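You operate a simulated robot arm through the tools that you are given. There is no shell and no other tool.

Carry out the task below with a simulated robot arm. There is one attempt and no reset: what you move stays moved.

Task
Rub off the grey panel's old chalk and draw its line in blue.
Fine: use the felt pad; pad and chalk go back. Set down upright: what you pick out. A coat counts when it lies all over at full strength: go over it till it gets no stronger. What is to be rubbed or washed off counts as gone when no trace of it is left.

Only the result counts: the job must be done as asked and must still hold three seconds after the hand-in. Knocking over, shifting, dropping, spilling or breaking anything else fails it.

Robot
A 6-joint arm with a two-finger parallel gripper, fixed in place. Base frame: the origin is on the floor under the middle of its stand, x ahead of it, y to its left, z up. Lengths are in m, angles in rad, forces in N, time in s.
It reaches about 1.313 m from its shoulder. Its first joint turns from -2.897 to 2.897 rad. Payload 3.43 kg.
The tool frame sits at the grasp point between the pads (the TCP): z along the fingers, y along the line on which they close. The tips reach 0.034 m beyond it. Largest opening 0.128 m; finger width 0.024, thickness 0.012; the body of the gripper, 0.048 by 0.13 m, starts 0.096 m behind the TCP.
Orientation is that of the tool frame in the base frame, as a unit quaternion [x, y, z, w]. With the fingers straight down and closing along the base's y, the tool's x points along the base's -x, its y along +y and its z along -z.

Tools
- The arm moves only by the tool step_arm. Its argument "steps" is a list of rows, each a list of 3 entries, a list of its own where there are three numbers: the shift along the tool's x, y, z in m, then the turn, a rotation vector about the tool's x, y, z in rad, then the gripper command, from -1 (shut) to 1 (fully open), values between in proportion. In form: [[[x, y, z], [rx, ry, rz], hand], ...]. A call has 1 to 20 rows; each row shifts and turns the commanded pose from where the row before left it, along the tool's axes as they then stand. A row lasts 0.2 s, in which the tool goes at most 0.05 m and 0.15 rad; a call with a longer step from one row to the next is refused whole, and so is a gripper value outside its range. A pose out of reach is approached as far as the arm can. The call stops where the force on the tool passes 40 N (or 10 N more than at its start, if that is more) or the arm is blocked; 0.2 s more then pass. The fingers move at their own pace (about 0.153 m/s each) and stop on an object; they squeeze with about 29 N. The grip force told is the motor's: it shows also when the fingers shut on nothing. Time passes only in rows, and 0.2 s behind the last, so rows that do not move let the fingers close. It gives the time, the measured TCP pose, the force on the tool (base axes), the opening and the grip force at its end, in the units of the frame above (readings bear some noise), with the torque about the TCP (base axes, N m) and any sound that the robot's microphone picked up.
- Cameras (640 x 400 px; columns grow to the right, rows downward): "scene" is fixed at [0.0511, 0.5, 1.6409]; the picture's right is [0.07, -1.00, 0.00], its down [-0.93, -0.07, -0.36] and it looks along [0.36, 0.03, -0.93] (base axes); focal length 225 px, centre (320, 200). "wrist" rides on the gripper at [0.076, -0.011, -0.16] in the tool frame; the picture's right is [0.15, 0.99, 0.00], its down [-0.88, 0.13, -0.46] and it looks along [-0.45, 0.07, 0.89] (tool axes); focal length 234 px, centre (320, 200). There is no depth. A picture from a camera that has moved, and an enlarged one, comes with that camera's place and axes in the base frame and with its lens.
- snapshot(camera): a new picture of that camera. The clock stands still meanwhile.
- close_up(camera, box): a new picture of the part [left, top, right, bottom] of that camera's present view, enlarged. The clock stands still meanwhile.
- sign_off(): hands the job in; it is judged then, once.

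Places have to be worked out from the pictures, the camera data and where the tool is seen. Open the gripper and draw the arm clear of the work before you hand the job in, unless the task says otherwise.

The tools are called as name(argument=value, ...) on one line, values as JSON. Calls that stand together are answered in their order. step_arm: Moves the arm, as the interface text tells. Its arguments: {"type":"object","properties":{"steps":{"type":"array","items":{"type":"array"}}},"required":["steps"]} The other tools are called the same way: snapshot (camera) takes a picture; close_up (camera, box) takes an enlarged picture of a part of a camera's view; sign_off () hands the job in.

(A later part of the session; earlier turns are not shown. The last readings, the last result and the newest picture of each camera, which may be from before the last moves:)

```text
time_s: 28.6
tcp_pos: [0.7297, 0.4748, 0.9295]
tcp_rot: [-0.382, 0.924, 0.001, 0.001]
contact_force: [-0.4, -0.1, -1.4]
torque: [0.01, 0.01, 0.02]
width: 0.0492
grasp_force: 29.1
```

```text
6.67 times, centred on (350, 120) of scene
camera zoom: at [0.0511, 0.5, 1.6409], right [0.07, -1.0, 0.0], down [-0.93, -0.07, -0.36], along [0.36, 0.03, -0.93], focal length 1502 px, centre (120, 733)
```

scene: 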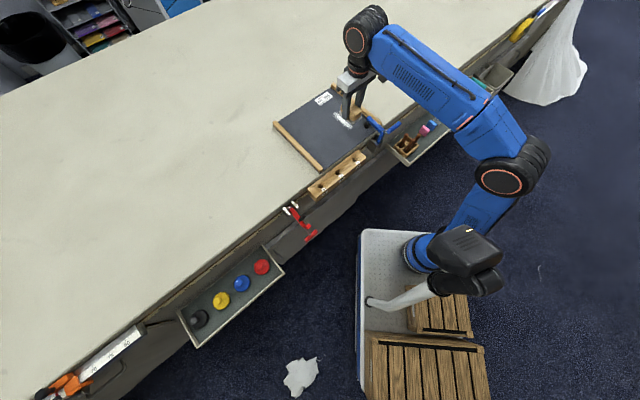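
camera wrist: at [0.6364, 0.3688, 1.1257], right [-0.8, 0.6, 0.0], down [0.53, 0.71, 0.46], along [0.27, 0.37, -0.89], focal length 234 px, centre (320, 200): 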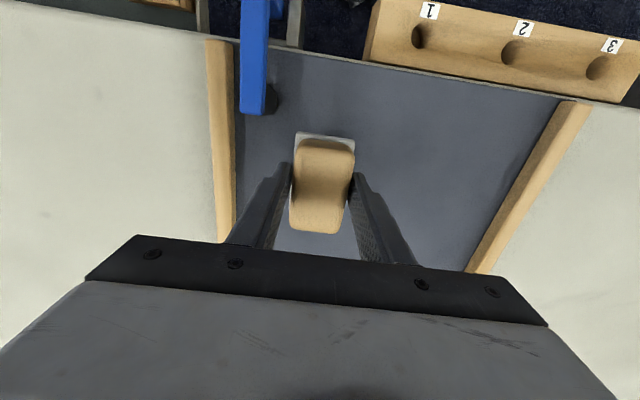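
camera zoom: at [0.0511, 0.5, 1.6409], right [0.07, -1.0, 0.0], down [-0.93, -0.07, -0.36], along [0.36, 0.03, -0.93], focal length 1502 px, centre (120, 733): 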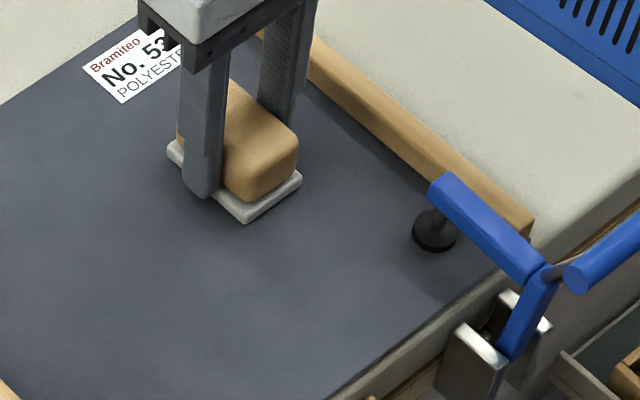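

The near part looks clean. I lift off and move aside to inspect the entire band.

step_arm(steps=[[[0, 0, -0.03], [0, 0, 0], -1], [[0, 0, -0.04], [0, 0, 0], -1], [[0, 0.04, 0], [0, 0, 0], -1], [[0, 0.045, 0], [0, 0, 0], -1], [[0, 0.045, 0], [0, 0, 0], -1], [[0, 0, 0], [0, 0, 0], -1]])

close_up(camera="scene", box=[300, 80, 390, 150])

snapshot(camera="wrist")

```text
time_s: 30.0
tcp_pos: [0.6353, 0.5688, 0.9993]
tcp_rot: [-0.382, 0.924, 0.0, 0.0]
contact_force: [-0.8, -0.1, -0.3]
torque: [-0.02, 0.03, -0.01]
width: 0.0491
grasp_force: 29.2
```

```text
5.71 times, centred on (345, 115) of scene
camera zoom: at [0.0511, 0.5, 1.6409], right [0.07, -1.0, 0.0], down [-0.93, -0.07, -0.36], along [0.36, 0.03, -0.93], focal length 1288 px, centre (177, 686)
```

zoom: 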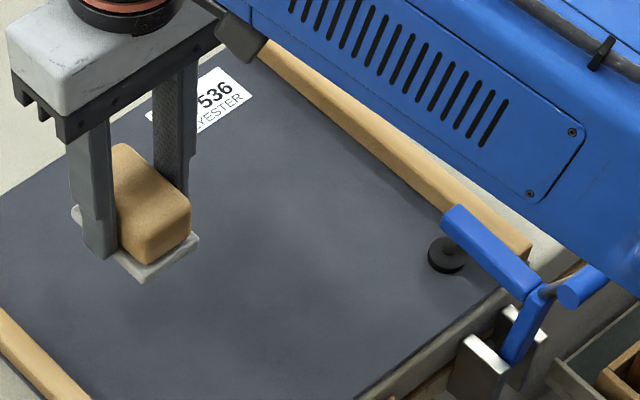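

```text
taken
camera wrist: at [0.5892, 0.5065, 1.1586], right [-0.8, 0.6, 0.0], down [0.53, 0.72, 0.46], along [0.27, 0.37, -0.89], focal length 234 px, centre (320, 200)
```

wrist: 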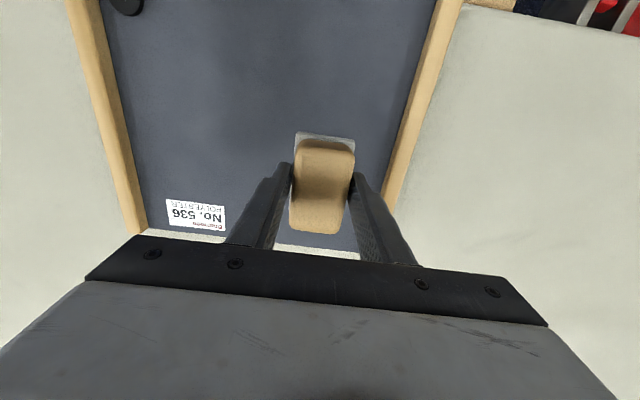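

The band looks gone. I zoom in from the wrist camera for any faint traces.

close_up(camera="wrist", box=[110, 0, 290, 130])

close_up(camera="scene", box=[325, 95, 370, 140])

```text
3.08 times, centred on (200, 65) of wrist
camera zoom: at [0.5892, 0.5065, 1.1586], right [-0.8, 0.6, 0.0], down [0.53, 0.72, 0.46], along [0.27, 0.37, -0.89], focal length 720 px, centre (689, 615)
```

zoom: 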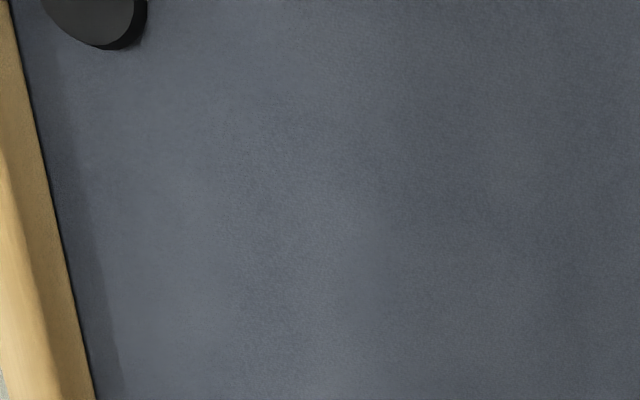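

```text
8.89 times, centred on (348, 118) of scene
camera zoom: at [0.0511, 0.5, 1.6409], right [0.07, -1.0, 0.0], down [-0.93, -0.07, -0.36], along [0.36, 0.03, -0.93], focal length 2003 px, centre (76, 933)
```

zoom: 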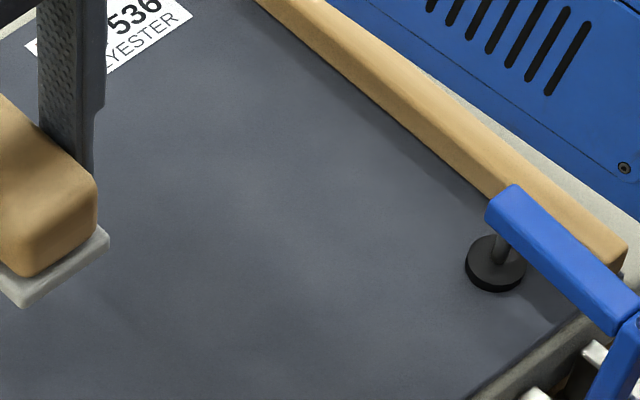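

It looks clean, but the last strokes had little pressure at the far end, so I go back and do another firm pass to be sure nothing faint remains.

step_arm(steps=[[[0, -0.045, 0], [0, 0, 0], -1], [[0, -0.045, 0], [0, 0, 0], -1], [[0, -0.04, 0], [0, 0, 0], -1], [[0, 0, 0.04], [0, 0, 0], -1], [[0, 0, 0.028], [0, 0, 0], -1], [[0, 0, 0.002], [0, 0, 0], -1], [[0, 0, 0.001], [0, 0, 0], -1], [[0, 0, 0], [0, 0, 0], -1]])

```text
time_s: 31.8
tcp_pos: [0.7294, 0.4747, 0.9279]
tcp_rot: [-0.382, 0.924, 0.0, 0.001]
contact_force: [5.9, -1.8, 25.8]
torque: [-0.22, -0.05, -0.01]
width: 0.0493
grasp_force: 29.1
```

Contact is about 25 N; I ease slightly and stroke back and forth along and with small sideways offsets.

step_arm(steps=[[[-0.01, 0.004, -0.0003], [0, 0, 0], -1], [[0.014, 0, 0], [0, 0, 0], -1], [[0.014, 0, 0], [0, 0, 0], -1], [[0.014, 0, 0], [0, 0, 0], -1], [[0.014, 0, 0], [0, 0, 0], -1], [[0.014, 0, 0], [0, 0, 0], -1], [[0.01, 0, 0], [0, 0, 0], -1], [[0, -0.007, 0], [0, 0, 0], -1], [[-0.014, 0, 0], [0, 0, 0], -1], [[-0.014, 0, 0], [0, 0, 0], -1], [[-0.014, 0, 0], [0, 0, 0], -1], [[-0.014, 0, 0], [0, 0, 0], -1], [[-0.014, 0, 0], [0, 0, 0], -1], [[-0.01, 0, 0], [0, 0, 0], -1], [[0, 0, 0], [0, 0, 0], -1]])

```text
time_s: 35.0
tcp_pos: [0.738, 0.4821, 0.9266]
tcp_rot: [-0.383, 0.924, 0.0, -0.001]
contact_force: [0.3, -0.4, -2.0]
torque: [0.04, 0.01, -0.03]
width: 0.0492
grasp_force: 29.1
```

The force has dropped to zero here, so I check how the pad sits in the fingers and the panel state.

close_up(camera="wrist", box=[230, 100, 410, 250])

close_up(camera="scene", box=[310, 80, 390, 150])

```text
2.67 times, centred on (320, 175) of wrist
camera zoom: at [0.6922, 0.4194, 1.0867], right [-0.8, 0.6, 0.0], down [0.53, 0.71, 0.46], along [0.27, 0.37, -0.89], focal length 624 px, centre (320, 267)
```

zoom: 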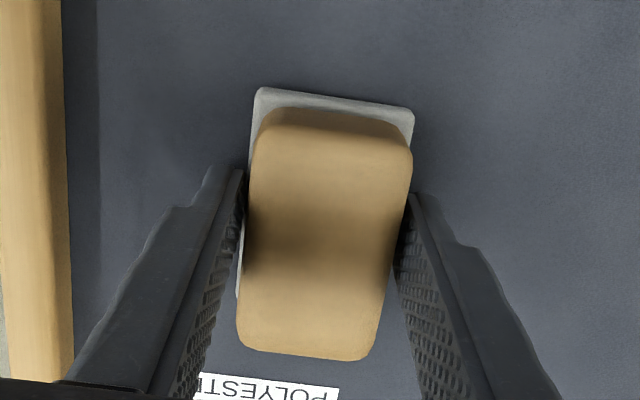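

```text
5.71 times, centred on (350, 115) of scene
camera zoom: at [0.0511, 0.5, 1.6409], right [0.07, -1.0, 0.0], down [-0.93, -0.07, -0.36], along [0.36, 0.03, -0.93], focal length 1288 px, centre (149, 686)
```

zoom: 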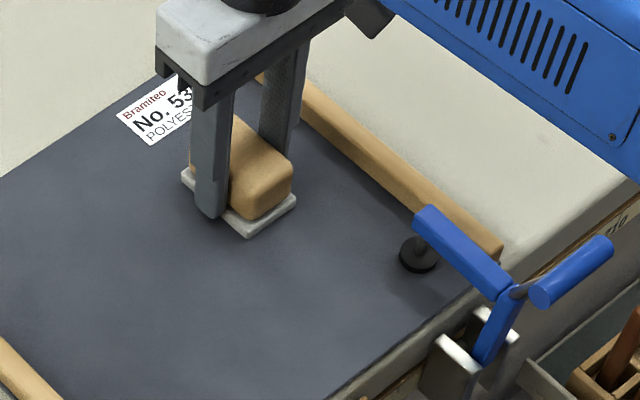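

The pad has slid up a couple of millimetres in the grip, which explains the lost pressure. I lower to regain light contact and do one more pass.

step_arm(steps=[[[0, 0, 0.0012], [0, 0, 0], -1], [[0, 0, 0.0006], [0, 0, 0], -1], [[0, 0, 0], [0, 0, 0], -1]])

```text
time_s: 35.8
tcp_pos: [0.7376, 0.4805, 0.9272]
tcp_rot: [-0.382, 0.924, 0.001, 0.002]
contact_force: [5.6, 5.1, 22.9]
torque: [-0.12, 0.13, 0.02]
width: 0.0492
grasp_force: 28.5
```

step_arm(steps=[[[0.012, 0.002, 0], [0, 0, 0], -1], [[0.012, 0, 0], [0, 0, 0], -1], [[0.012, 0, 0], [0, 0, 0], -1], [[0.012, 0, 0], [0, 0, 0], -1], [[0.012, 0, 0], [0, 0, 0], -1], [[0.012, 0, 0], [0, 0, 0], -1], [[0.01, 0, 0], [0, 0, 0], -1], [[0, 0, 0], [0, 0, 0], -1]])

```text
time_s: 37.6
tcp_pos: [0.6781, 0.4243, 0.9259]
tcp_rot: [-0.384, 0.923, 0.001, 0.001]
contact_force: [10.1, 8.8, 31.3]
torque: [0.32, -0.36, -0.03]
width: 0.0491
grasp_force: 28.3
```

Pressure is higher at the near end than at the far end, so I stroke outward with a slight descent to keep contact along the whole band.

step_arm(steps=[[[0, 0.003, -0.0005], [0, 0, 0], -1], [[-0.012, 0, 0.0001], [0, 0, 0], -1], [[-0.012, 0, 0.0001], [0, 0, 0], -1], [[-0.012, 0, 0.0002], [0, 0, 0], -1], [[-0.012, 0, 0.0002], [0, 0, 0], -1], [[-0.012, 0, 0.0002], [0, 0, 0], -1], [[-0.012, 0, 0.0002], [0, 0, 0], -1], [[-0.012, 0, 0.0002], [0, 0, 0], -1], [[0, 0, 0], [0, 0, 0], -1]])

```text
time_s: 39.6
tcp_pos: [0.7365, 0.486, 0.9252]
tcp_rot: [-0.383, 0.924, 0.0, 0.001]
contact_force: [-4.0, -4.1, 12.6]
torque: [-0.25, 0.28, -0.04]
width: 0.0491
grasp_force: 28.6
```

Contact held. One last return stroke with another lateral offset, then lift and move aside for inspection.

step_arm(steps=[[[0.012, -0.007, 0], [0, 0, 0], -1], [[0.012, 0, -0.0001], [0, 0, 0], -1], [[0.012, 0, -0.0001], [0, 0, 0], -1], [[0.012, 0, -0.0001], [0, 0, 0], -1], [[0.012, 0, -0.0001], [0, 0, 0], -1], [[0.012, 0, -0.0001], [0, 0, 0], -1], [[0.006, 0, -0.0001], [0, 0, 0], -1], [[0, 0, -0.03], [0, 0, 0], -1], [[0, 0, -0.04], [0, 0, 0], -1], [[0, 0.04, 0], [0, 0, 0], -1], [[0, 0.045, 0], [0, 0, 0], -1], [[0, 0.045, 0], [0, 0, 0], -1], [[0, 0, 0], [0, 0, 0], -1]])

close_up(camera="scene", box=[300, 80, 390, 150])

snapshot(camera="wrist")

```text
time_s: 42.4
tcp_pos: [0.5915, 0.5187, 0.9949]
tcp_rot: [-0.382, 0.924, 0.0, 0.001]
contact_force: [0.5, -0.6, -0.7]
torque: [0.0, 0.0, 0.01]
width: 0.0491
grasp_force: 28.4
```

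```text
5.71 times, centred on (345, 115) of scene
camera zoom: at [0.0511, 0.5, 1.6409], right [0.07, -1.0, 0.0], down [-0.93, -0.07, -0.36], along [0.36, 0.03, -0.93], focal length 1288 px, centre (177, 686)
```

zoom: 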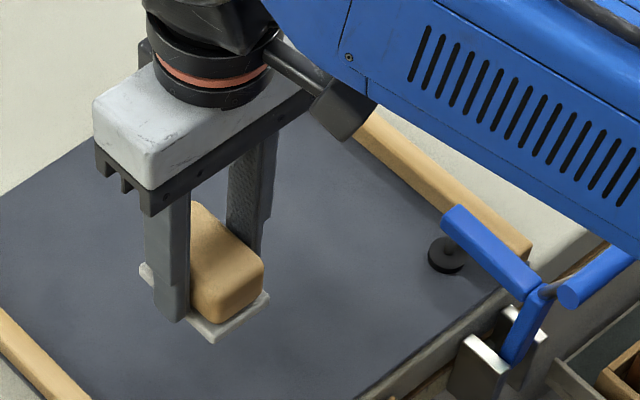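

```text
taken
camera wrist: at [0.5462, 0.4573, 1.1549], right [-0.8, 0.6, 0.0], down [0.53, 0.71, 0.46], along [0.27, 0.37, -0.89], focal length 234 px, centre (320, 200)
```

wrist: 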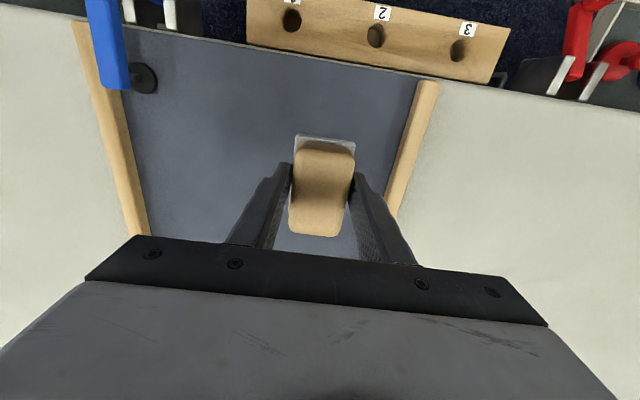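

The panel is clean. I now carry the pad back: up, along past the clamp, then diagonally out over its spot in the tray.

step_arm(steps=[[[0, 0, -0.0275], [0, 0, 0], -1], [[0, 0, -0.0275], [0, 0, 0], -1], [[0, -0.0417, 0], [0, 0, 0], -1], [[0, -0.0417, 0], [0, 0, 0], -1], [[0, -0.0417, 0], [0, 0, 0], -1], [[0, -0.0417, 0], [0, 0, 0], -1], [[0, -0.0417, 0], [0, 0, 0], -1], [[0, -0.0417, 0], [0, 0, 0], -1], [[0.01625, -0.0437, 0], [0, 0, 0], -1], [[0.01625, -0.0437, 0], [0, 0, 0], -1], [[0.01625, -0.0437, 0], [0, 0, 0], -1], [[0.01625, -0.0437, 0], [0, 0, 0], -1], [[0.01625, -0.0437, 0], [0, 0, 0], -1], [[0.01625, -0.0437, 0], [0, 0, 0], -1], [[0.01625, -0.0437, 0], [0, 0, 0], -1], [[0.01625, -0.0437, 0], [0, 0, 0], -1], [[0.01625, -0.0437, 0], [0, 0, 0], -1], [[0.01625, -0.0437, 0], [0, 0, 0], -1], [[0.01625, -0.0437, 0], [0, 0, 0], -1]])

snapshot(camera="wrist")

close_up(camera="scene", box=[270, 70, 400, 175])

```text
time_s: 46.4
tcp_pos: [0.9823, -0.1228, 1.0514]
tcp_rot: [-0.384, 0.924, -0.001, 0.001]
contact_force: [0.5, 0.6, 0.3]
torque: [-0.04, -0.03, -0.01]
width: 0.0491
grasp_force: 28.9
```

```text
taken
camera wrist: at [0.9364, -0.1849, 1.2121], right [-0.8, 0.59, 0.0], down [0.53, 0.72, 0.46], along [0.27, 0.37, -0.89], focal length 234 px, centre (320, 200)
```

wrist: 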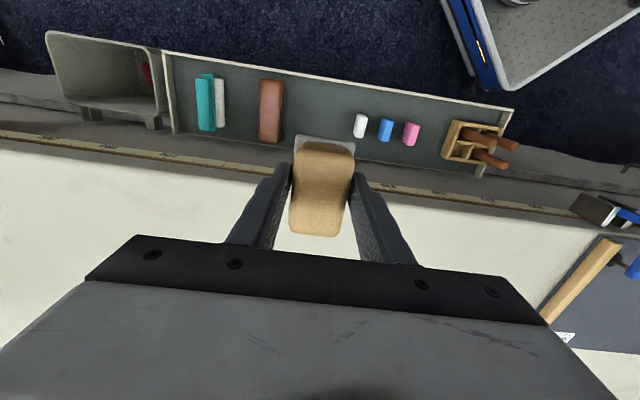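

```text
3.81 times, centred on (335, 122) of scene
camera zoom: at [0.0511, 0.5, 1.6409], right [0.07, -1.0, 0.0], down [-0.93, -0.07, -0.36], along [0.36, 0.03, -0.93], focal length 858 px, centre (263, 495)
```

zoom: 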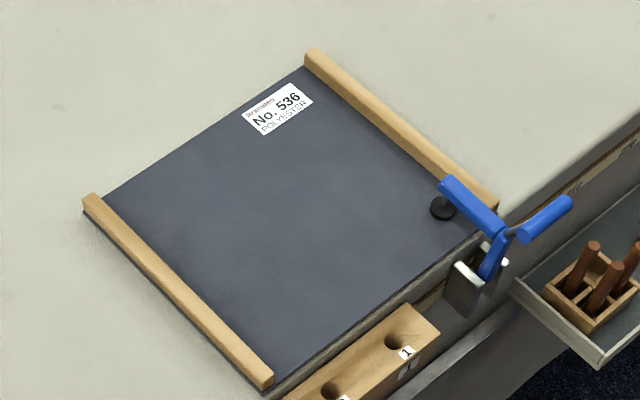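

The whole panel is clean. I lower the pad back to its place in the tray.

step_arm(steps=[[[0, -0.001, 0.04], [0, 0, 0], -1], [[0, 0, 0.04], [0, 0, 0], -1], [[0, 0, 0.04], [0, 0, 0], -1], [[0, 0, 0.04], [0, 0, 0], -1], [[0, 0, 0.04], [0, 0, 0], -1], [[0, 0, 0.04], [0, 0, 0], -1], [[0, 0, 0.04], [0, 0, 0], -1], [[0, 0, 0.03], [0, 0, 0], -1], [[0, 0, 0.015], [0, 0, 0], -1], [[0, 0, 0.008], [0, 0, 0], -1], [[0, 0, 0.005], [0, 0, 0], -1], [[0, 0, 0], [0, 0, 0], -1]])

close_up(camera="scene", box=[430, 75, 500, 130])

close_up(camera="wrist", box=[200, 80, 440, 250])

```text
time_s: 49.0
tcp_pos: [0.9851, -0.1252, 0.7124]
tcp_rot: [-0.383, 0.924, 0.001, 0.001]
contact_force: [0.3, -0.4, -0.6]
torque: [0.01, -0.01, 0.0]
width: 0.0492
grasp_force: 28.9
```

```text
7.27 times, centred on (465, 102) of scene
camera zoom: at [0.0511, 0.5, 1.6409], right [0.07, -1.0, 0.0], down [-0.93, -0.07, -0.36], along [0.36, 0.03, -0.93], focal length 1639 px, centre (-734, 909)
```

zoom: 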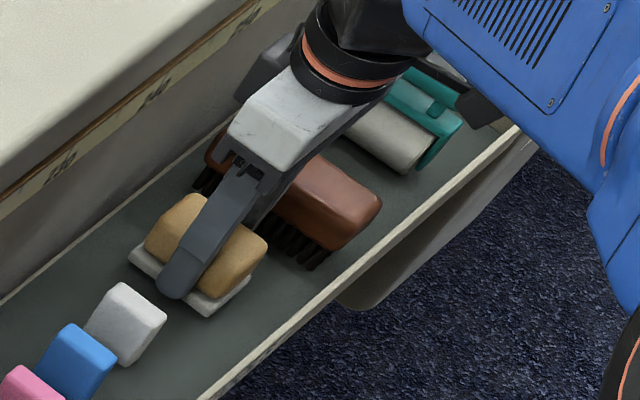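

```text
2.35 times, centred on (320, 165) of wrist
camera zoom: at [0.9388, -0.1882, 0.8722], right [-0.8, 0.6, 0.0], down [0.53, 0.71, 0.46], along [0.27, 0.37, -0.89], focal length 551 px, centre (320, 282)
```

zoom: 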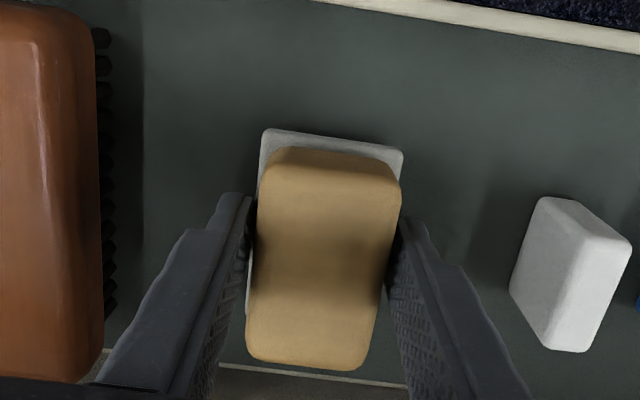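

The pad is about 8 mm above the tray floor; I correct 3 mm sideways and lower gently to contact.

step_arm(steps=[[[0.0014, 0.0025, 0.002], [0, 0, 0], -1], [[0, 0, 0.002], [0, 0, 0], -1], [[0, 0, 0.0015], [0, 0, 0], -1], [[0, 0, 0], [0, 0, 0], -1]])

```text
time_s: 50.0
tcp_pos: [0.9815, -0.125, 0.7065]
tcp_rot: [-0.383, 0.924, 0.0, 0.0]
contact_force: [-0.2, 0.0, -0.1]
torque: [0.01, -0.04, -0.01]
width: 0.0492
grasp_force: 28.8
```

step_arm(steps=[[[0, 0, 0.0015], [0, 0, 0], -1], [[0, 0, 0.001], [0, 0, 0], -1], [[0, 0, 0], [0, 0, 0], -1]])

```text
time_s: 50.8
tcp_pos: [0.9835, -0.1255, 0.7047]
tcp_rot: [-0.383, 0.924, -0.001, 0.0]
contact_force: [-0.6, -0.1, 2.6]
torque: [-0.01, 0.0, 0.01]
width: 0.0495
grasp_force: 29.5
```

Light contact with the tray floor (2.6 N). I release gently to a 75 mm opening and rise.

step_arm(steps=[[[0, 0, 0.0004], [0, 0, 0], -1], [[0, 0, 0], [0, 0, 0], -0.1], [[0, 0, 0], [0, 0, 0], 0.1], [[0, 0, 0], [0, 0, 0], 0.17], [[0, 0, 0], [0, 0, 0], 0.17], [[0, 0, -0.02], [0, 0, 0], 0.17], [[0, 0, -0.03], [0, 0, 0], 0.17], [[0, 0, -0.04], [0, 0, 0], 0.17], [[0, 0, 0], [0, 0, 0], 0.17]])

snapshot(camera="wrist")

close_up(camera="scene", box=[410, 65, 520, 150])

```text
time_s: 52.8
tcp_pos: [0.9826, -0.125, 0.7934]
tcp_rot: [-0.382, 0.924, 0.0, 0.0]
contact_force: [-0.5, -0.3, 0.5]
torque: [-0.02, 0.01, -0.01]
width: 0.0753
grasp_force: 0.0
```

```text
taken
camera wrist: at [0.9369, -0.1874, 0.9528], right [-0.8, 0.6, 0.0], down [0.53, 0.71, 0.46], along [0.27, 0.37, -0.89], focal length 234 px, centre (320, 200)
```

wrist: 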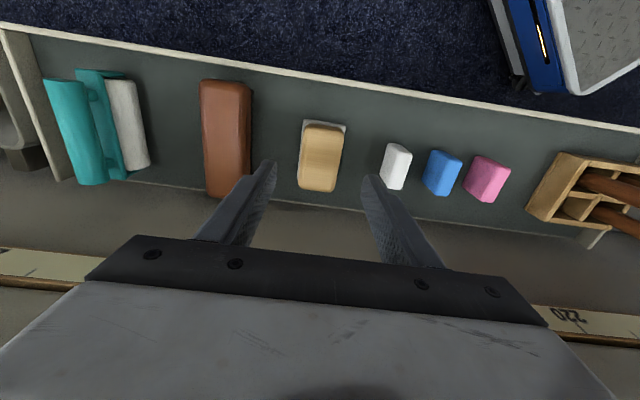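

```text
4.71 times, centred on (465, 108) of scene
camera zoom: at [0.0511, 0.5, 1.6409], right [0.07, -1.0, 0.0], down [-0.93, -0.07, -0.36], along [0.36, 0.03, -0.93], focal length 1060 px, centre (-362, 635)
```

zoom: 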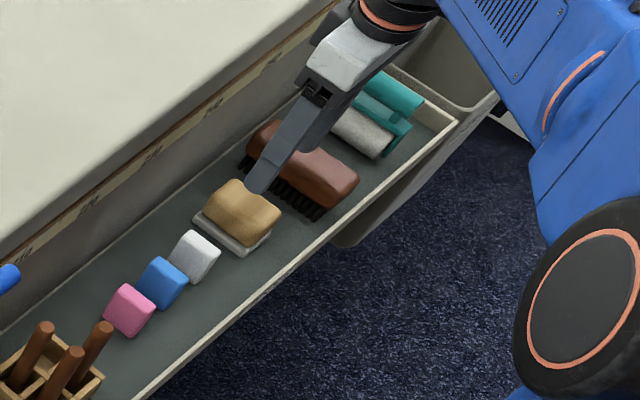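

The pad is back in place, flat. I rise slightly, move along the tray above the blue chalk and narrow the gripper.

step_arm(steps=[[[0, 0, -0.03], [0, 0, 0], -0.3], [[0, 0.036, 0], [0, 0, 0], -0.3], [[0, 0.036, 0], [0, 0, 0], -0.3], [[0, 0.036, 0], [0, 0, 0], -0.3], [[0, 0.036, 0], [0, 0, 0], -0.3], [[0, 0, 0.03], [0, 0, 0], -0.3], [[0, 0, 0.02], [0, 0, 0], -0.3], [[0, 0, 0], [0, 0, 0], -0.3]])

snapshot(camera="wrist")

close_up(camera="wrist", box=[230, 100, 410, 230])

close_up(camera="scene", box=[400, 75, 490, 150])

```text
time_s: 54.6
tcp_pos: [0.8795, -0.0206, 0.7743]
tcp_rot: [-0.382, 0.924, 0.001, 0.001]
contact_force: [-0.8, 0.5, -0.5]
torque: [0.0, -0.01, 0.02]
width: 0.0449
grasp_force: 0.0
```

```text
taken
camera wrist: at [0.8342, -0.0832, 0.9347], right [-0.8, 0.6, 0.0], down [0.53, 0.71, 0.46], along [0.27, 0.37, -0.89], focal length 234 px, centre (320, 200)
```

wrist: 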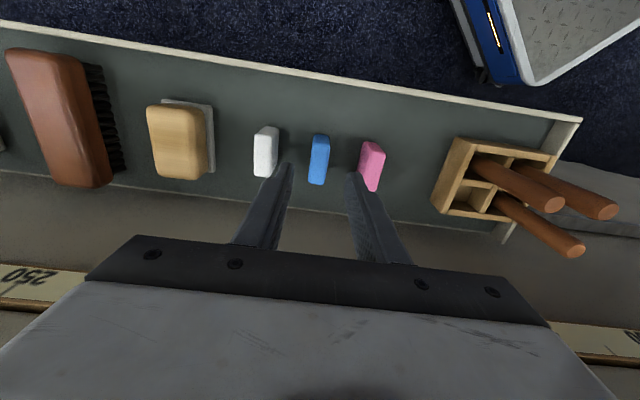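

```text
3.08 times, centred on (320, 165) of wrist
camera zoom: at [0.8342, -0.0832, 0.9347], right [-0.8, 0.6, 0.0], down [0.53, 0.71, 0.46], along [0.27, 0.37, -0.89], focal length 720 px, centre (320, 308)
```

zoom: 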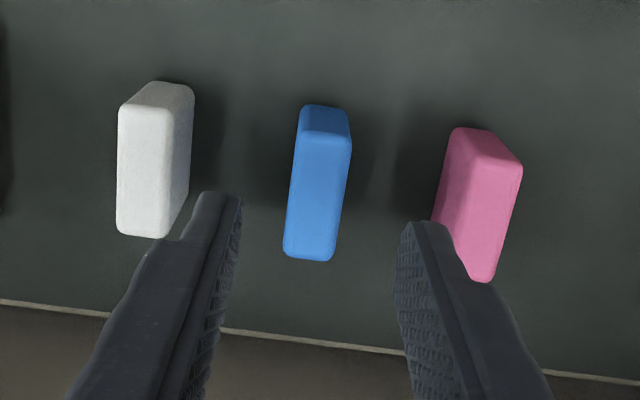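

```text
5.33 times, centred on (445, 112) of scene
camera zoom: at [0.0511, 0.5, 1.6409], right [0.07, -1.0, 0.0], down [-0.93, -0.07, -0.36], along [0.36, 0.03, -0.93], focal length 1202 px, centre (-347, 667)
```

zoom: 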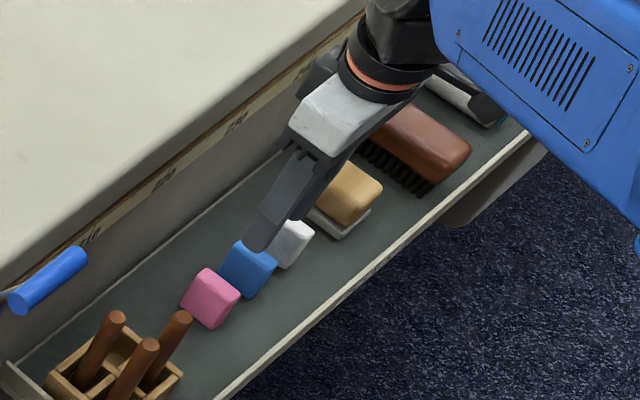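

The blue chalk sits centred between the fingers, top at about z≈0.71. I descend 60 mm so that the tips overlap the upper 30 mm of it and then close.

step_arm(steps=[[[0, 0, 0.015], [0, 0, 0], -0.3], [[0, 0, 0.015], [0, 0, 0], -0.3], [[0, 0, 0.015], [0, 0, 0], -0.3], [[0, 0, 0.013], [0, 0, 0], -0.3], [[0, 0, 0], [0, 0, 0], -0.3]])

close_up(camera="wrist", box=[230, 100, 410, 230])

close_up(camera="scene", box=[410, 85, 470, 140])

```text
time_s: 55.8
tcp_pos: [0.8812, -0.024, 0.7164]
tcp_rot: [-0.382, 0.924, 0.0, 0.0]
contact_force: [0.3, 0.3, 0.8]
torque: [0.03, -0.02, 0.02]
width: 0.0449
grasp_force: 0.0
```

```text
3.08 times, centred on (320, 165) of wrist
camera zoom: at [0.8343, -0.0849, 0.876], right [-0.8, 0.6, 0.0], down [0.53, 0.71, 0.46], along [0.27, 0.37, -0.89], focal length 720 px, centre (320, 308)
```

zoom: 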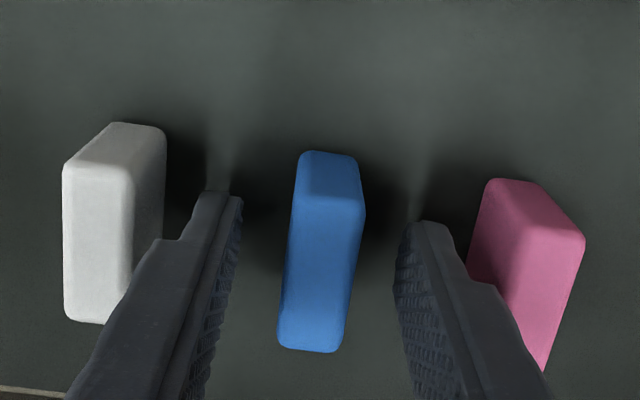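

```text
7.27 times, centred on (440, 112) of scene
camera zoom: at [0.0511, 0.5, 1.6409], right [0.07, -1.0, 0.0], down [-0.93, -0.07, -0.36], along [0.36, 0.03, -0.93], focal length 1639 px, centre (-553, 836)
```

zoom: 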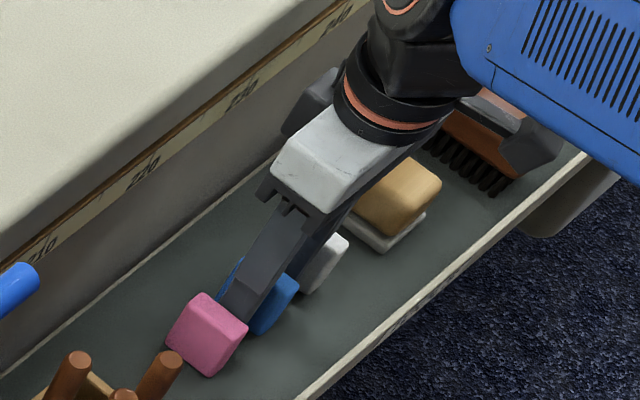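

Well aligned; I close on the blue chalk.

step_arm(steps=[[[0, 0, 0], [0, 0, 0], -0.6], [[0, 0, 0], [0, 0, 0], -0.8], [[0, 0, 0], [0, 0, 0], -1], [[0, 0, 0], [0, 0, 0], -1]])

close_up(camera="wrist", box=[230, 100, 410, 230])

```text
time_s: 56.8
tcp_pos: [0.8806, -0.023, 0.7157]
tcp_rot: [-0.383, 0.924, 0.001, 0.0]
contact_force: [0.1, -0.3, 0.7]
torque: [0.01, -0.04, 0.01]
width: 0.0173
grasp_force: 29.2
```

```text
3.08 times, centred on (320, 165) of wrist
camera zoom: at [0.8343, -0.0849, 0.8761], right [-0.8, 0.6, 0.0], down [0.53, 0.71, 0.46], along [0.27, 0.37, -0.89], focal length 720 px, centre (320, 308)
```

zoom: 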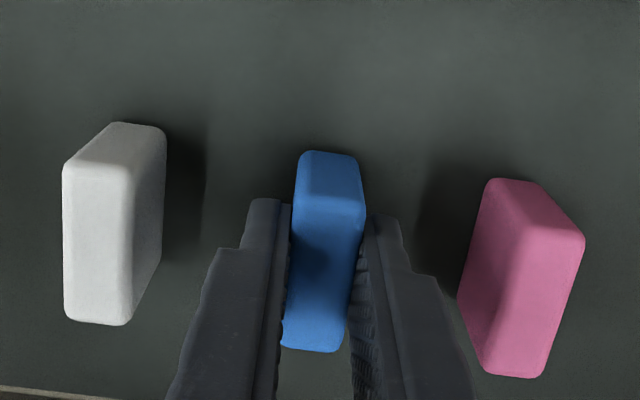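

Gripped at 17 mm width, TCP (0.881, -0.023, 0.716) — noted for return. I lift straight up and move diagonally over to the start of the line.

step_arm(steps=[[[0, 0, -0.01], [0, 0, 0], -1], [[0, 0, -0.0465], [0, 0, 0], -1], [[0, 0, -0.0465], [0, 0, 0], -1], [[0, 0, -0.0465], [0, 0, 0], -1], [[0, 0, -0.0465], [0, 0, 0], -1], [[0, 0, -0.0465], [0, 0, 0], -1], [[0, 0, -0.0465], [0, 0, 0], -1], [[0, 0, -0.0465], [0, 0, 0], -1], [[-0.01636, 0.04188, 0], [0, 0, 0], -1], [[-0.01636, 0.04188, 0], [0, 0, 0], -1], [[-0.01636, 0.04188, 0], [0, 0, 0], -1], [[-0.01636, 0.04188, 0], [0, 0, 0], -1], [[-0.01636, 0.04188, 0], [0, 0, 0], -1], [[-0.01636, 0.04188, 0], [0, 0, 0], -1], [[-0.01636, 0.04188, 0], [0, 0, 0], -1], [[-0.01636, 0.04188, 0], [0, 0, 0], -1], [[-0.01636, 0.04188, 0], [0, 0, 0], -1], [[-0.01636, 0.04188, 0], [0, 0, 0], -1]])

snapshot(camera="wrist")

snapshot(camera="scene")

```text
time_s: 60.6
tcp_pos: [0.7006, 0.3909, 1.0485]
tcp_rot: [-0.381, 0.924, 0.0, 0.001]
contact_force: [0.1, -0.4, 0.0]
torque: [0.01, -0.02, 0.01]
width: 0.0171
grasp_force: 29.4
```

```text
taken
camera wrist: at [0.6548, 0.3284, 1.2089], right [-0.8, 0.6, 0.0], down [0.53, 0.71, 0.46], along [0.27, 0.37, -0.89], focal length 234 px, centre (320, 200)
```

wrist: 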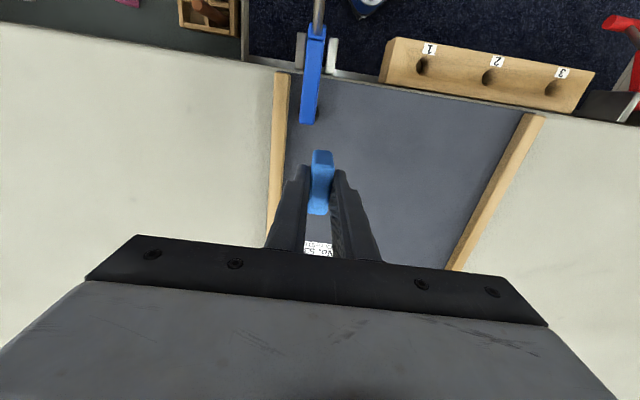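

```text
taken
```

scene: 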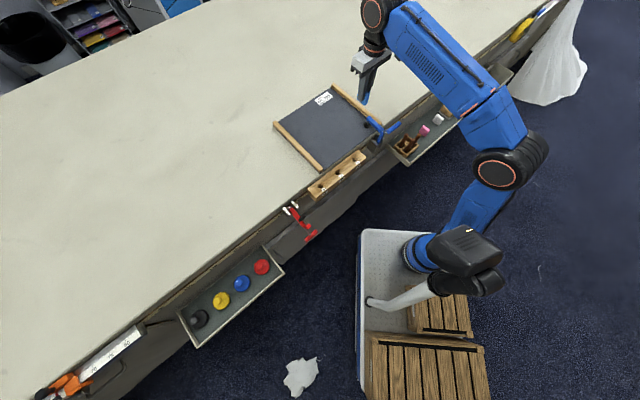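

The chalk is held well. I complete the shift to the line's near end and lower to about 10 mm above the panel.

step_arm(steps=[[[-0.0146, 0.0404, 0], [0, 0, 0], -1], [[0, 0, 0.03], [0, 0, 0], -1], [[0, 0, 0.03], [0, 0, 0], -1], [[0, 0, 0.03], [0, 0, 0], -1], [[0, 0, 0.008], [0, 0, 0], -1], [[0, 0, 0], [0, 0, 0], -1]])

close_up(camera="scene", box=[310, 80, 360, 135])

close_up(camera="wrist", box=[220, 80, 420, 220])

```text
time_s: 62.0
tcp_pos: [0.6841, 0.4279, 0.9523]
tcp_rot: [-0.383, 0.924, 0.0, 0.0]
contact_force: [0.6, -0.6, -1.0]
torque: [-0.03, 0.04, -0.03]
width: 0.0173
grasp_force: 29.1
```

```text
7.27 times, centred on (335, 108) of scene
camera zoom: at [0.0511, 0.5, 1.6409], right [0.07, -1.0, 0.0], down [-0.93, -0.07, -0.36], along [0.36, 0.03, -0.93], focal length 1639 px, centre (211, 873)
```

zoom: 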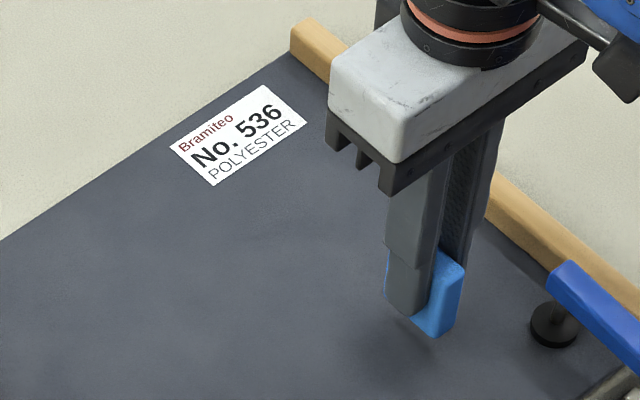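

```text
2.86 times, centred on (320, 150) of wrist
camera zoom: at [0.6368, 0.3661, 1.1122], right [-0.8, 0.6, 0.0], down [0.53, 0.71, 0.46], along [0.27, 0.37, -0.89], focal length 669 px, centre (320, 343)
```

zoom: 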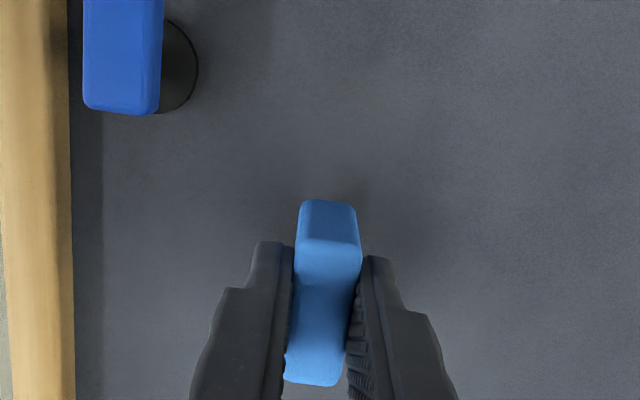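

The chalk's projected landing spot agrees with the old line's near end to within ~2 mm. I shift 1.5 mm and lower gently to contact.

step_arm(steps=[[[0, 0.0015, 0.005], [0, 0, 0], -1], [[0, 0, 0.004], [0, 0, 0], -1], [[0, 0, 0.002], [0, 0, 0], -1], [[0, 0, 0], [0, 0, 0], -1]])

```text
time_s: 63.0
tcp_pos: [0.6819, 0.4298, 0.9416]
tcp_rot: [-0.382, 0.924, 0.0, -0.001]
contact_force: [0.1, 0.4, 0.5]
torque: [-0.02, 0.02, -0.02]
width: 0.0168
grasp_force: 29.0
```

step_arm(steps=[[[0, 0, 0.0015], [0, 0, 0], -1], [[0, 0, 0.001], [0, 0, 0], -1], [[0, 0, 0], [0, 0, 0], -1]])

```text
time_s: 63.8
tcp_pos: [0.6803, 0.4291, 0.9392]
tcp_rot: [-0.382, 0.924, -0.001, -0.001]
contact_force: [-0.1, -0.6, -1.1]
torque: [-0.01, -0.02, -0.02]
width: 0.017
grasp_force: 28.9
```

step_arm(steps=[[[0, 0, 0.001], [0, 0, 0], -1], [[0, 0, 0.0008], [0, 0, 0], -1], [[0, 0, 0], [0, 0, 0], -1]])

```text
time_s: 64.6
tcp_pos: [0.6813, 0.4291, 0.9387]
tcp_rot: [-0.382, 0.924, 0.001, 0.0]
contact_force: [0.2, -0.1, -0.5]
torque: [0.02, 0.03, 0.01]
width: 0.0171
grasp_force: 28.8
```

step_arm(steps=[[[0, 0, 0.0008], [0, 0, 0], -1], [[0, 0, 0.0006], [0, 0, 0], -1], [[0, 0, 0], [0, 0, 0], -1]])

```text
time_s: 65.4
tcp_pos: [0.6805, 0.4302, 0.9369]
tcp_rot: [-0.383, 0.924, 0.0, 0.0]
contact_force: [3.1, -1.2, 7.5]
torque: [-0.03, -0.1, 0.01]
width: 0.017
grasp_force: 29.4
```

Contact with 7.5 N. I draw one stroke forward and one back along the centre and look at the result.

step_arm(steps=[[[-0.011, 0, 0.0001], [0, 0, 0], -1], [[-0.011, 0, 0.0001], [0, 0, 0], -1], [[-0.011, 0, 0.0001], [0, 0, 0], -1], [[-0.011, 0, 0.0001], [0, 0, 0], -1], [[-0.011, 0, 0.0001], [0, 0, 0], -1], [[-0.009, 0, 0.0001], [0, 0, 0], -1], [[0, 0, 0], [0, 0, 0], -1]])

close_up(camera="scene", box=[310, 80, 360, 135])

close_up(camera="wrist", box=[220, 80, 420, 220])

```text
time_s: 67.0
tcp_pos: [0.7256, 0.4751, 0.937]
tcp_rot: [-0.383, 0.924, 0.0, 0.001]
contact_force: [-3.1, -5.2, 15.7]
torque: [-0.27, 0.17, -0.04]
width: 0.0172
grasp_force: 28.4
```

```text
7.27 times, centred on (335, 108) of scene
camera zoom: at [0.0511, 0.5, 1.6409], right [0.07, -1.0, 0.0], down [-0.93, -0.07, -0.36], along [0.36, 0.03, -0.93], focal length 1639 px, centre (211, 873)
```

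zoom: 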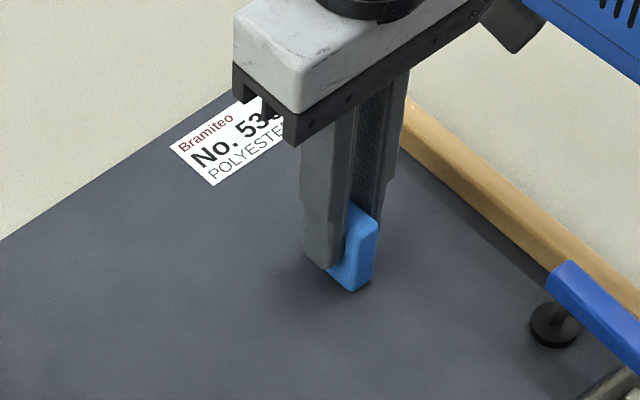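

```text
2.86 times, centred on (320, 150) of wrist
camera zoom: at [0.6792, 0.4122, 1.0967], right [-0.8, 0.6, 0.0], down [0.53, 0.71, 0.46], along [0.27, 0.37, -0.89], focal length 669 px, centre (320, 343)
```

zoom: 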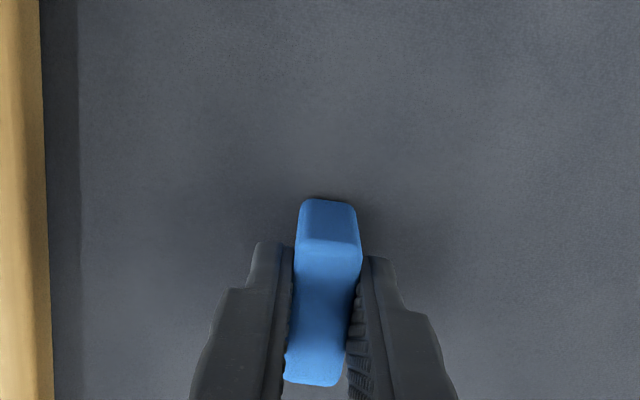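

No clear blue mark yet. I zoom in tightly on the stroke's path to see if there is a faint trace.

close_up(camera="wrist", box=[280, 90, 360, 150])

close_up(camera="scene", box=[330, 95, 355, 120])

```text
6.67 times, centred on (320, 120) of wrist
camera zoom: at [0.6792, 0.4122, 1.0967], right [-0.8, 0.6, 0.0], down [0.53, 0.71, 0.46], along [0.27, 0.37, -0.89], focal length 1561 px, centre (320, 733)
```

zoom: 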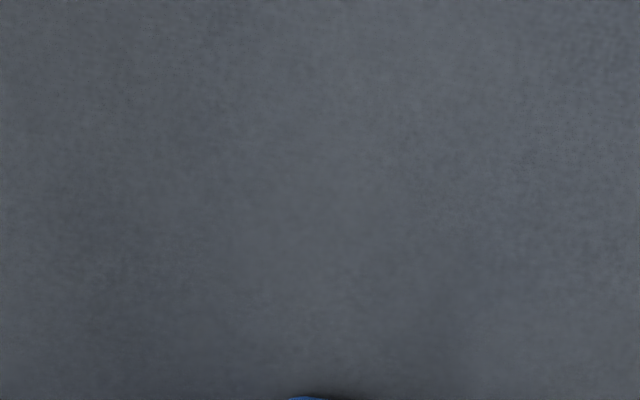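

```text
16.00 times, centred on (342, 108) of scene
camera zoom: at [0.0511, 0.5, 1.6409], right [0.07, -1.0, 0.0], down [-0.93, -0.07, -0.36], along [0.36, 0.03, -0.93], focal length 3605 px, centre (-40, 1680)
```

zoom: 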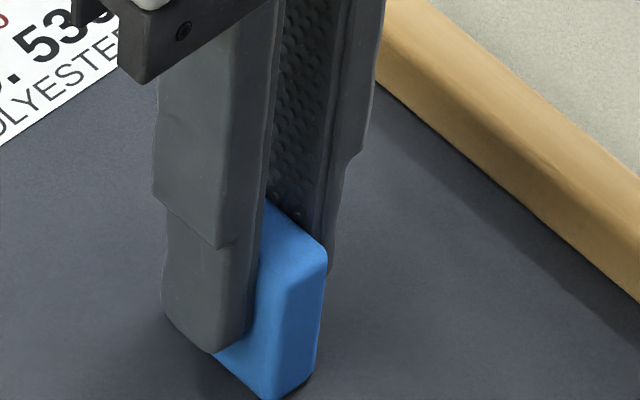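

No trace so far. I press a bit harder and go over the path twice more to test whether this block leaves anything.

step_arm(steps=[[[0.009, 0, 0.0002], [0, 0, 0], -1], [[0.011, 0, 0], [0, 0, 0], -1], [[0.011, 0, 0], [0, 0, 0], -1], [[0.011, 0, -0.0001], [0, 0, 0], -1], [[0.011, 0, -0.0001], [0, 0, 0], -1], [[0.011, 0, -0.0001], [0, 0, 0], -1], [[0, 0, 0], [0, 0, 0], -1]])

close_up(camera="scene", box=[310, 80, 370, 140])

```text
time_s: 68.6
tcp_pos: [0.6809, 0.4295, 0.937]
tcp_rot: [-0.382, 0.924, 0.0, 0.0]
contact_force: [0.7, 1.5, 14.2]
torque: [0.14, -0.01, 0.02]
width: 0.0171
grasp_force: 28.7
```

```text
6.67 times, centred on (340, 110) of scene
camera zoom: at [0.0511, 0.5, 1.6409], right [0.07, -1.0, 0.0], down [-0.93, -0.07, -0.36], along [0.36, 0.03, -0.93], focal length 1502 px, centre (187, 800)
```

zoom: 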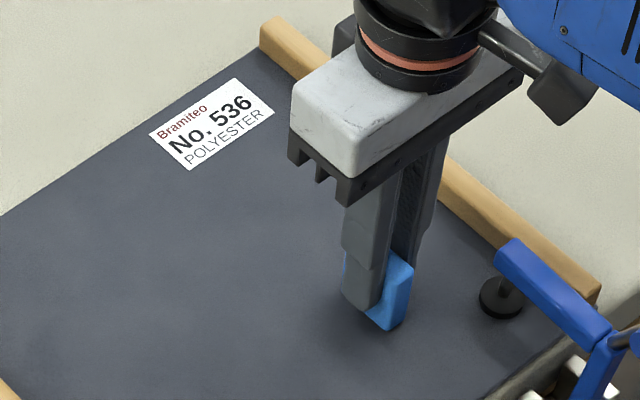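

Even at ~14 N the blue block leaves no mark, so it may not be the marking chalk. I look closely at the brown sticks in the compartment box.

close_up(camera="scene", box=[390, 125, 425, 165])

close_up(camera="wrist", box=[240, 90, 400, 220])

snapshot(camera="wrist")

```text
10.00 times, centred on (408, 145) of scene
camera zoom: at [0.0511, 0.5, 1.6409], right [0.07, -1.0, 0.0], down [-0.93, -0.07, -0.36], along [0.36, 0.03, -0.93], focal length 2253 px, centre (-555, 750)
```

zoom: 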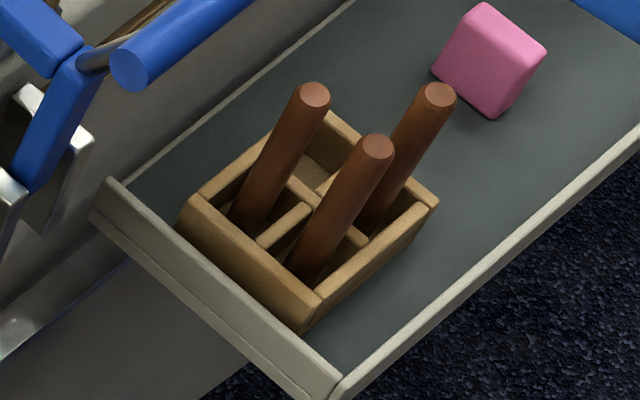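

```text
3.08 times, centred on (320, 155) of wrist
camera zoom: at [0.634, 0.367, 1.0966], right [-0.8, 0.6, 0.0], down [0.53, 0.71, 0.46], along [0.27, 0.37, -0.89], focal length 720 px, centre (320, 338)
```

zoom: 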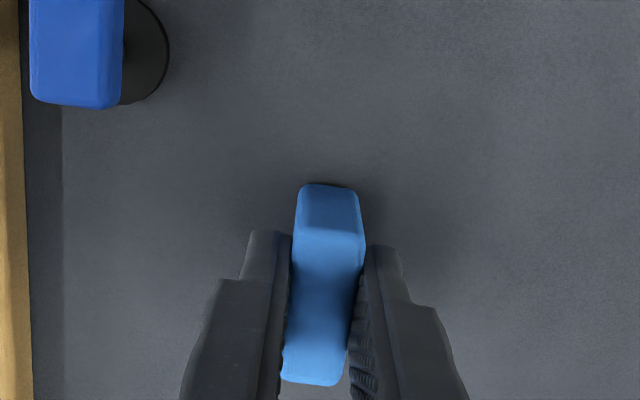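

```text
taken
camera wrist: at [0.634, 0.367, 1.0966], right [-0.8, 0.6, 0.0], down [0.53, 0.71, 0.46], along [0.27, 0.37, -0.89], focal length 234 px, centre (320, 200)
```

wrist: 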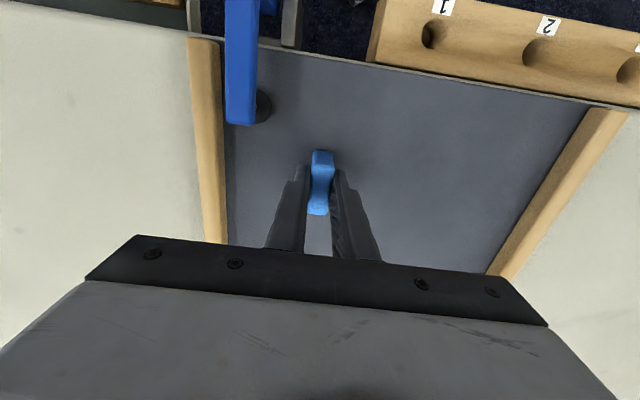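

I lift the block off and step aside to check the panel for any faint blue at all.

step_arm(steps=[[[0, 0, -0.03], [0, 0, 0], -1], [[0, 0, -0.04], [0, 0, 0], -1], [[0, 0.045, 0], [0, 0, 0], -1], [[0, 0.045, 0], [0, 0, 0], -1], [[0, 0.045, 0], [0, 0, 0], -1], [[0, 0, 0], [0, 0, 0], -1]])

close_up(camera="scene", box=[310, 80, 370, 135])

close_up(camera="wrist", box=[90, 0, 310, 160])

```text
time_s: 70.0
tcp_pos: [0.5859, 0.5259, 1.0067]
tcp_rot: [-0.382, 0.924, 0.0, 0.0]
contact_force: [0.1, -0.6, -0.2]
torque: [0.02, 0.0, 0.01]
width: 0.0171
grasp_force: 29.2
```

```text
7.27 times, centred on (340, 108) of scene
camera zoom: at [0.0511, 0.5, 1.6409], right [0.07, -1.0, 0.0], down [-0.93, -0.07, -0.36], along [0.36, 0.03, -0.93], focal length 1639 px, centre (174, 873)
```

zoom: 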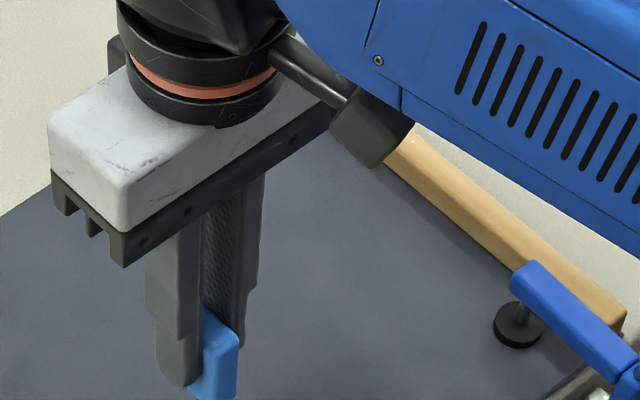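

```text
2.50 times, centred on (200, 80) of wrist
camera zoom: at [0.5396, 0.4635, 1.1671], right [-0.8, 0.6, 0.0], down [0.53, 0.71, 0.46], along [0.27, 0.37, -0.89], focal length 585 px, centre (620, 500)
```

zoom: 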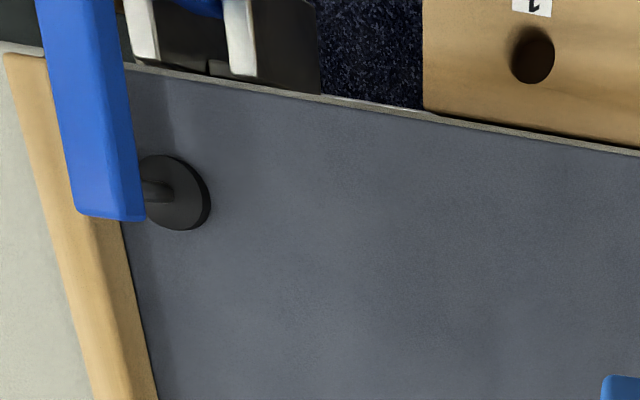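

The panel shows no blue whatsoever, so the blue block is not the marking chalk; the sticks in the compartment box, with hidden lower ends, are the likely chalks. I first return the blue block to its place.

step_arm(steps=[[[0, 0, -0.0225], [0, 0, 0], -1], [[0, 0, -0.0225], [0, 0, 0], -1], [[0, -0.0417, 0], [0, 0, 0], -1], [[0, -0.0417, 0], [0, 0, 0], -1], [[0, -0.0417, 0], [0, 0, 0], -1], [[0, -0.0417, 0], [0, 0, 0], -1], [[0, -0.0417, 0], [0, 0, 0], -1], [[0, -0.0417, 0], [0, 0, 0], -1], [[0.01997, -0.03851, 0], [0, 0, 0], -1], [[0.01997, -0.03851, 0], [0, 0, 0], -1], [[0.01997, -0.03851, 0], [0, 0, 0], -1], [[0.01997, -0.03851, 0], [0, 0, 0], -1], [[0.01997, -0.03851, 0], [0, 0, 0], -1], [[0.01997, -0.03851, 0], [0, 0, 0], -1], [[0.01997, -0.03851, 0], [0, 0, 0], -1], [[0.01997, -0.03851, 0], [0, 0, 0], -1], [[0.01997, -0.03851, 0], [0, 0, 0], -1], [[0, 0, 0], [0, 0, 0], -1]])

snapshot(camera="wrist")

close_up(camera="scene", box=[300, 80, 390, 150])

```text
time_s: 73.8
tcp_pos: [0.8796, -0.0272, 1.0519]
tcp_rot: [-0.382, 0.924, 0.0, -0.001]
contact_force: [0.9, 0.2, -0.3]
torque: [-0.03, -0.01, -0.03]
width: 0.017
grasp_force: 28.7
```

```text
taken
camera wrist: at [0.8336, -0.0878, 1.2109], right [-0.8, 0.6, 0.0], down [0.53, 0.71, 0.46], along [0.27, 0.37, -0.89], focal length 234 px, centre (320, 200)
```

wrist: 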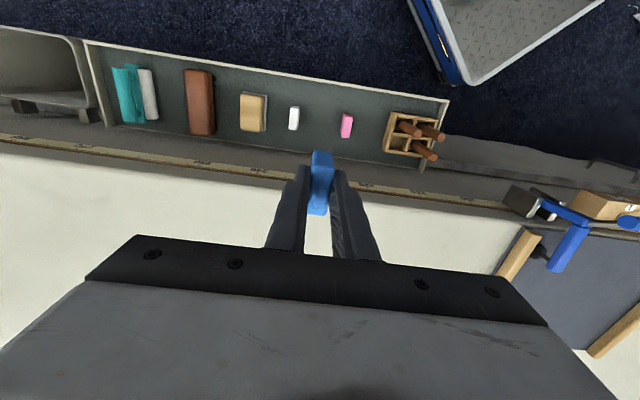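

```text
5.71 times, centred on (345, 115) of scene
camera zoom: at [0.0511, 0.5, 1.6409], right [0.07, -1.0, 0.0], down [-0.93, -0.07, -0.36], along [0.36, 0.03, -0.93], focal length 1288 px, centre (177, 686)
```

zoom: 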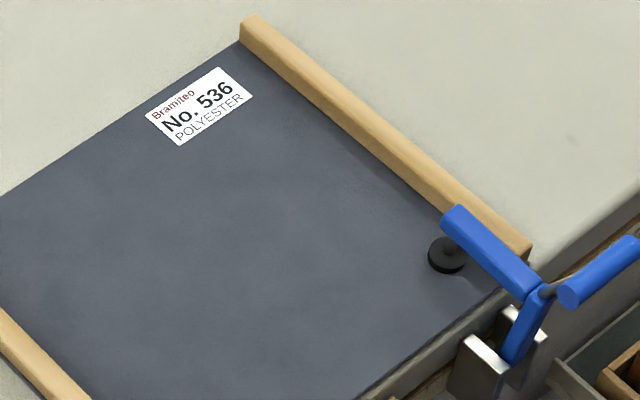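

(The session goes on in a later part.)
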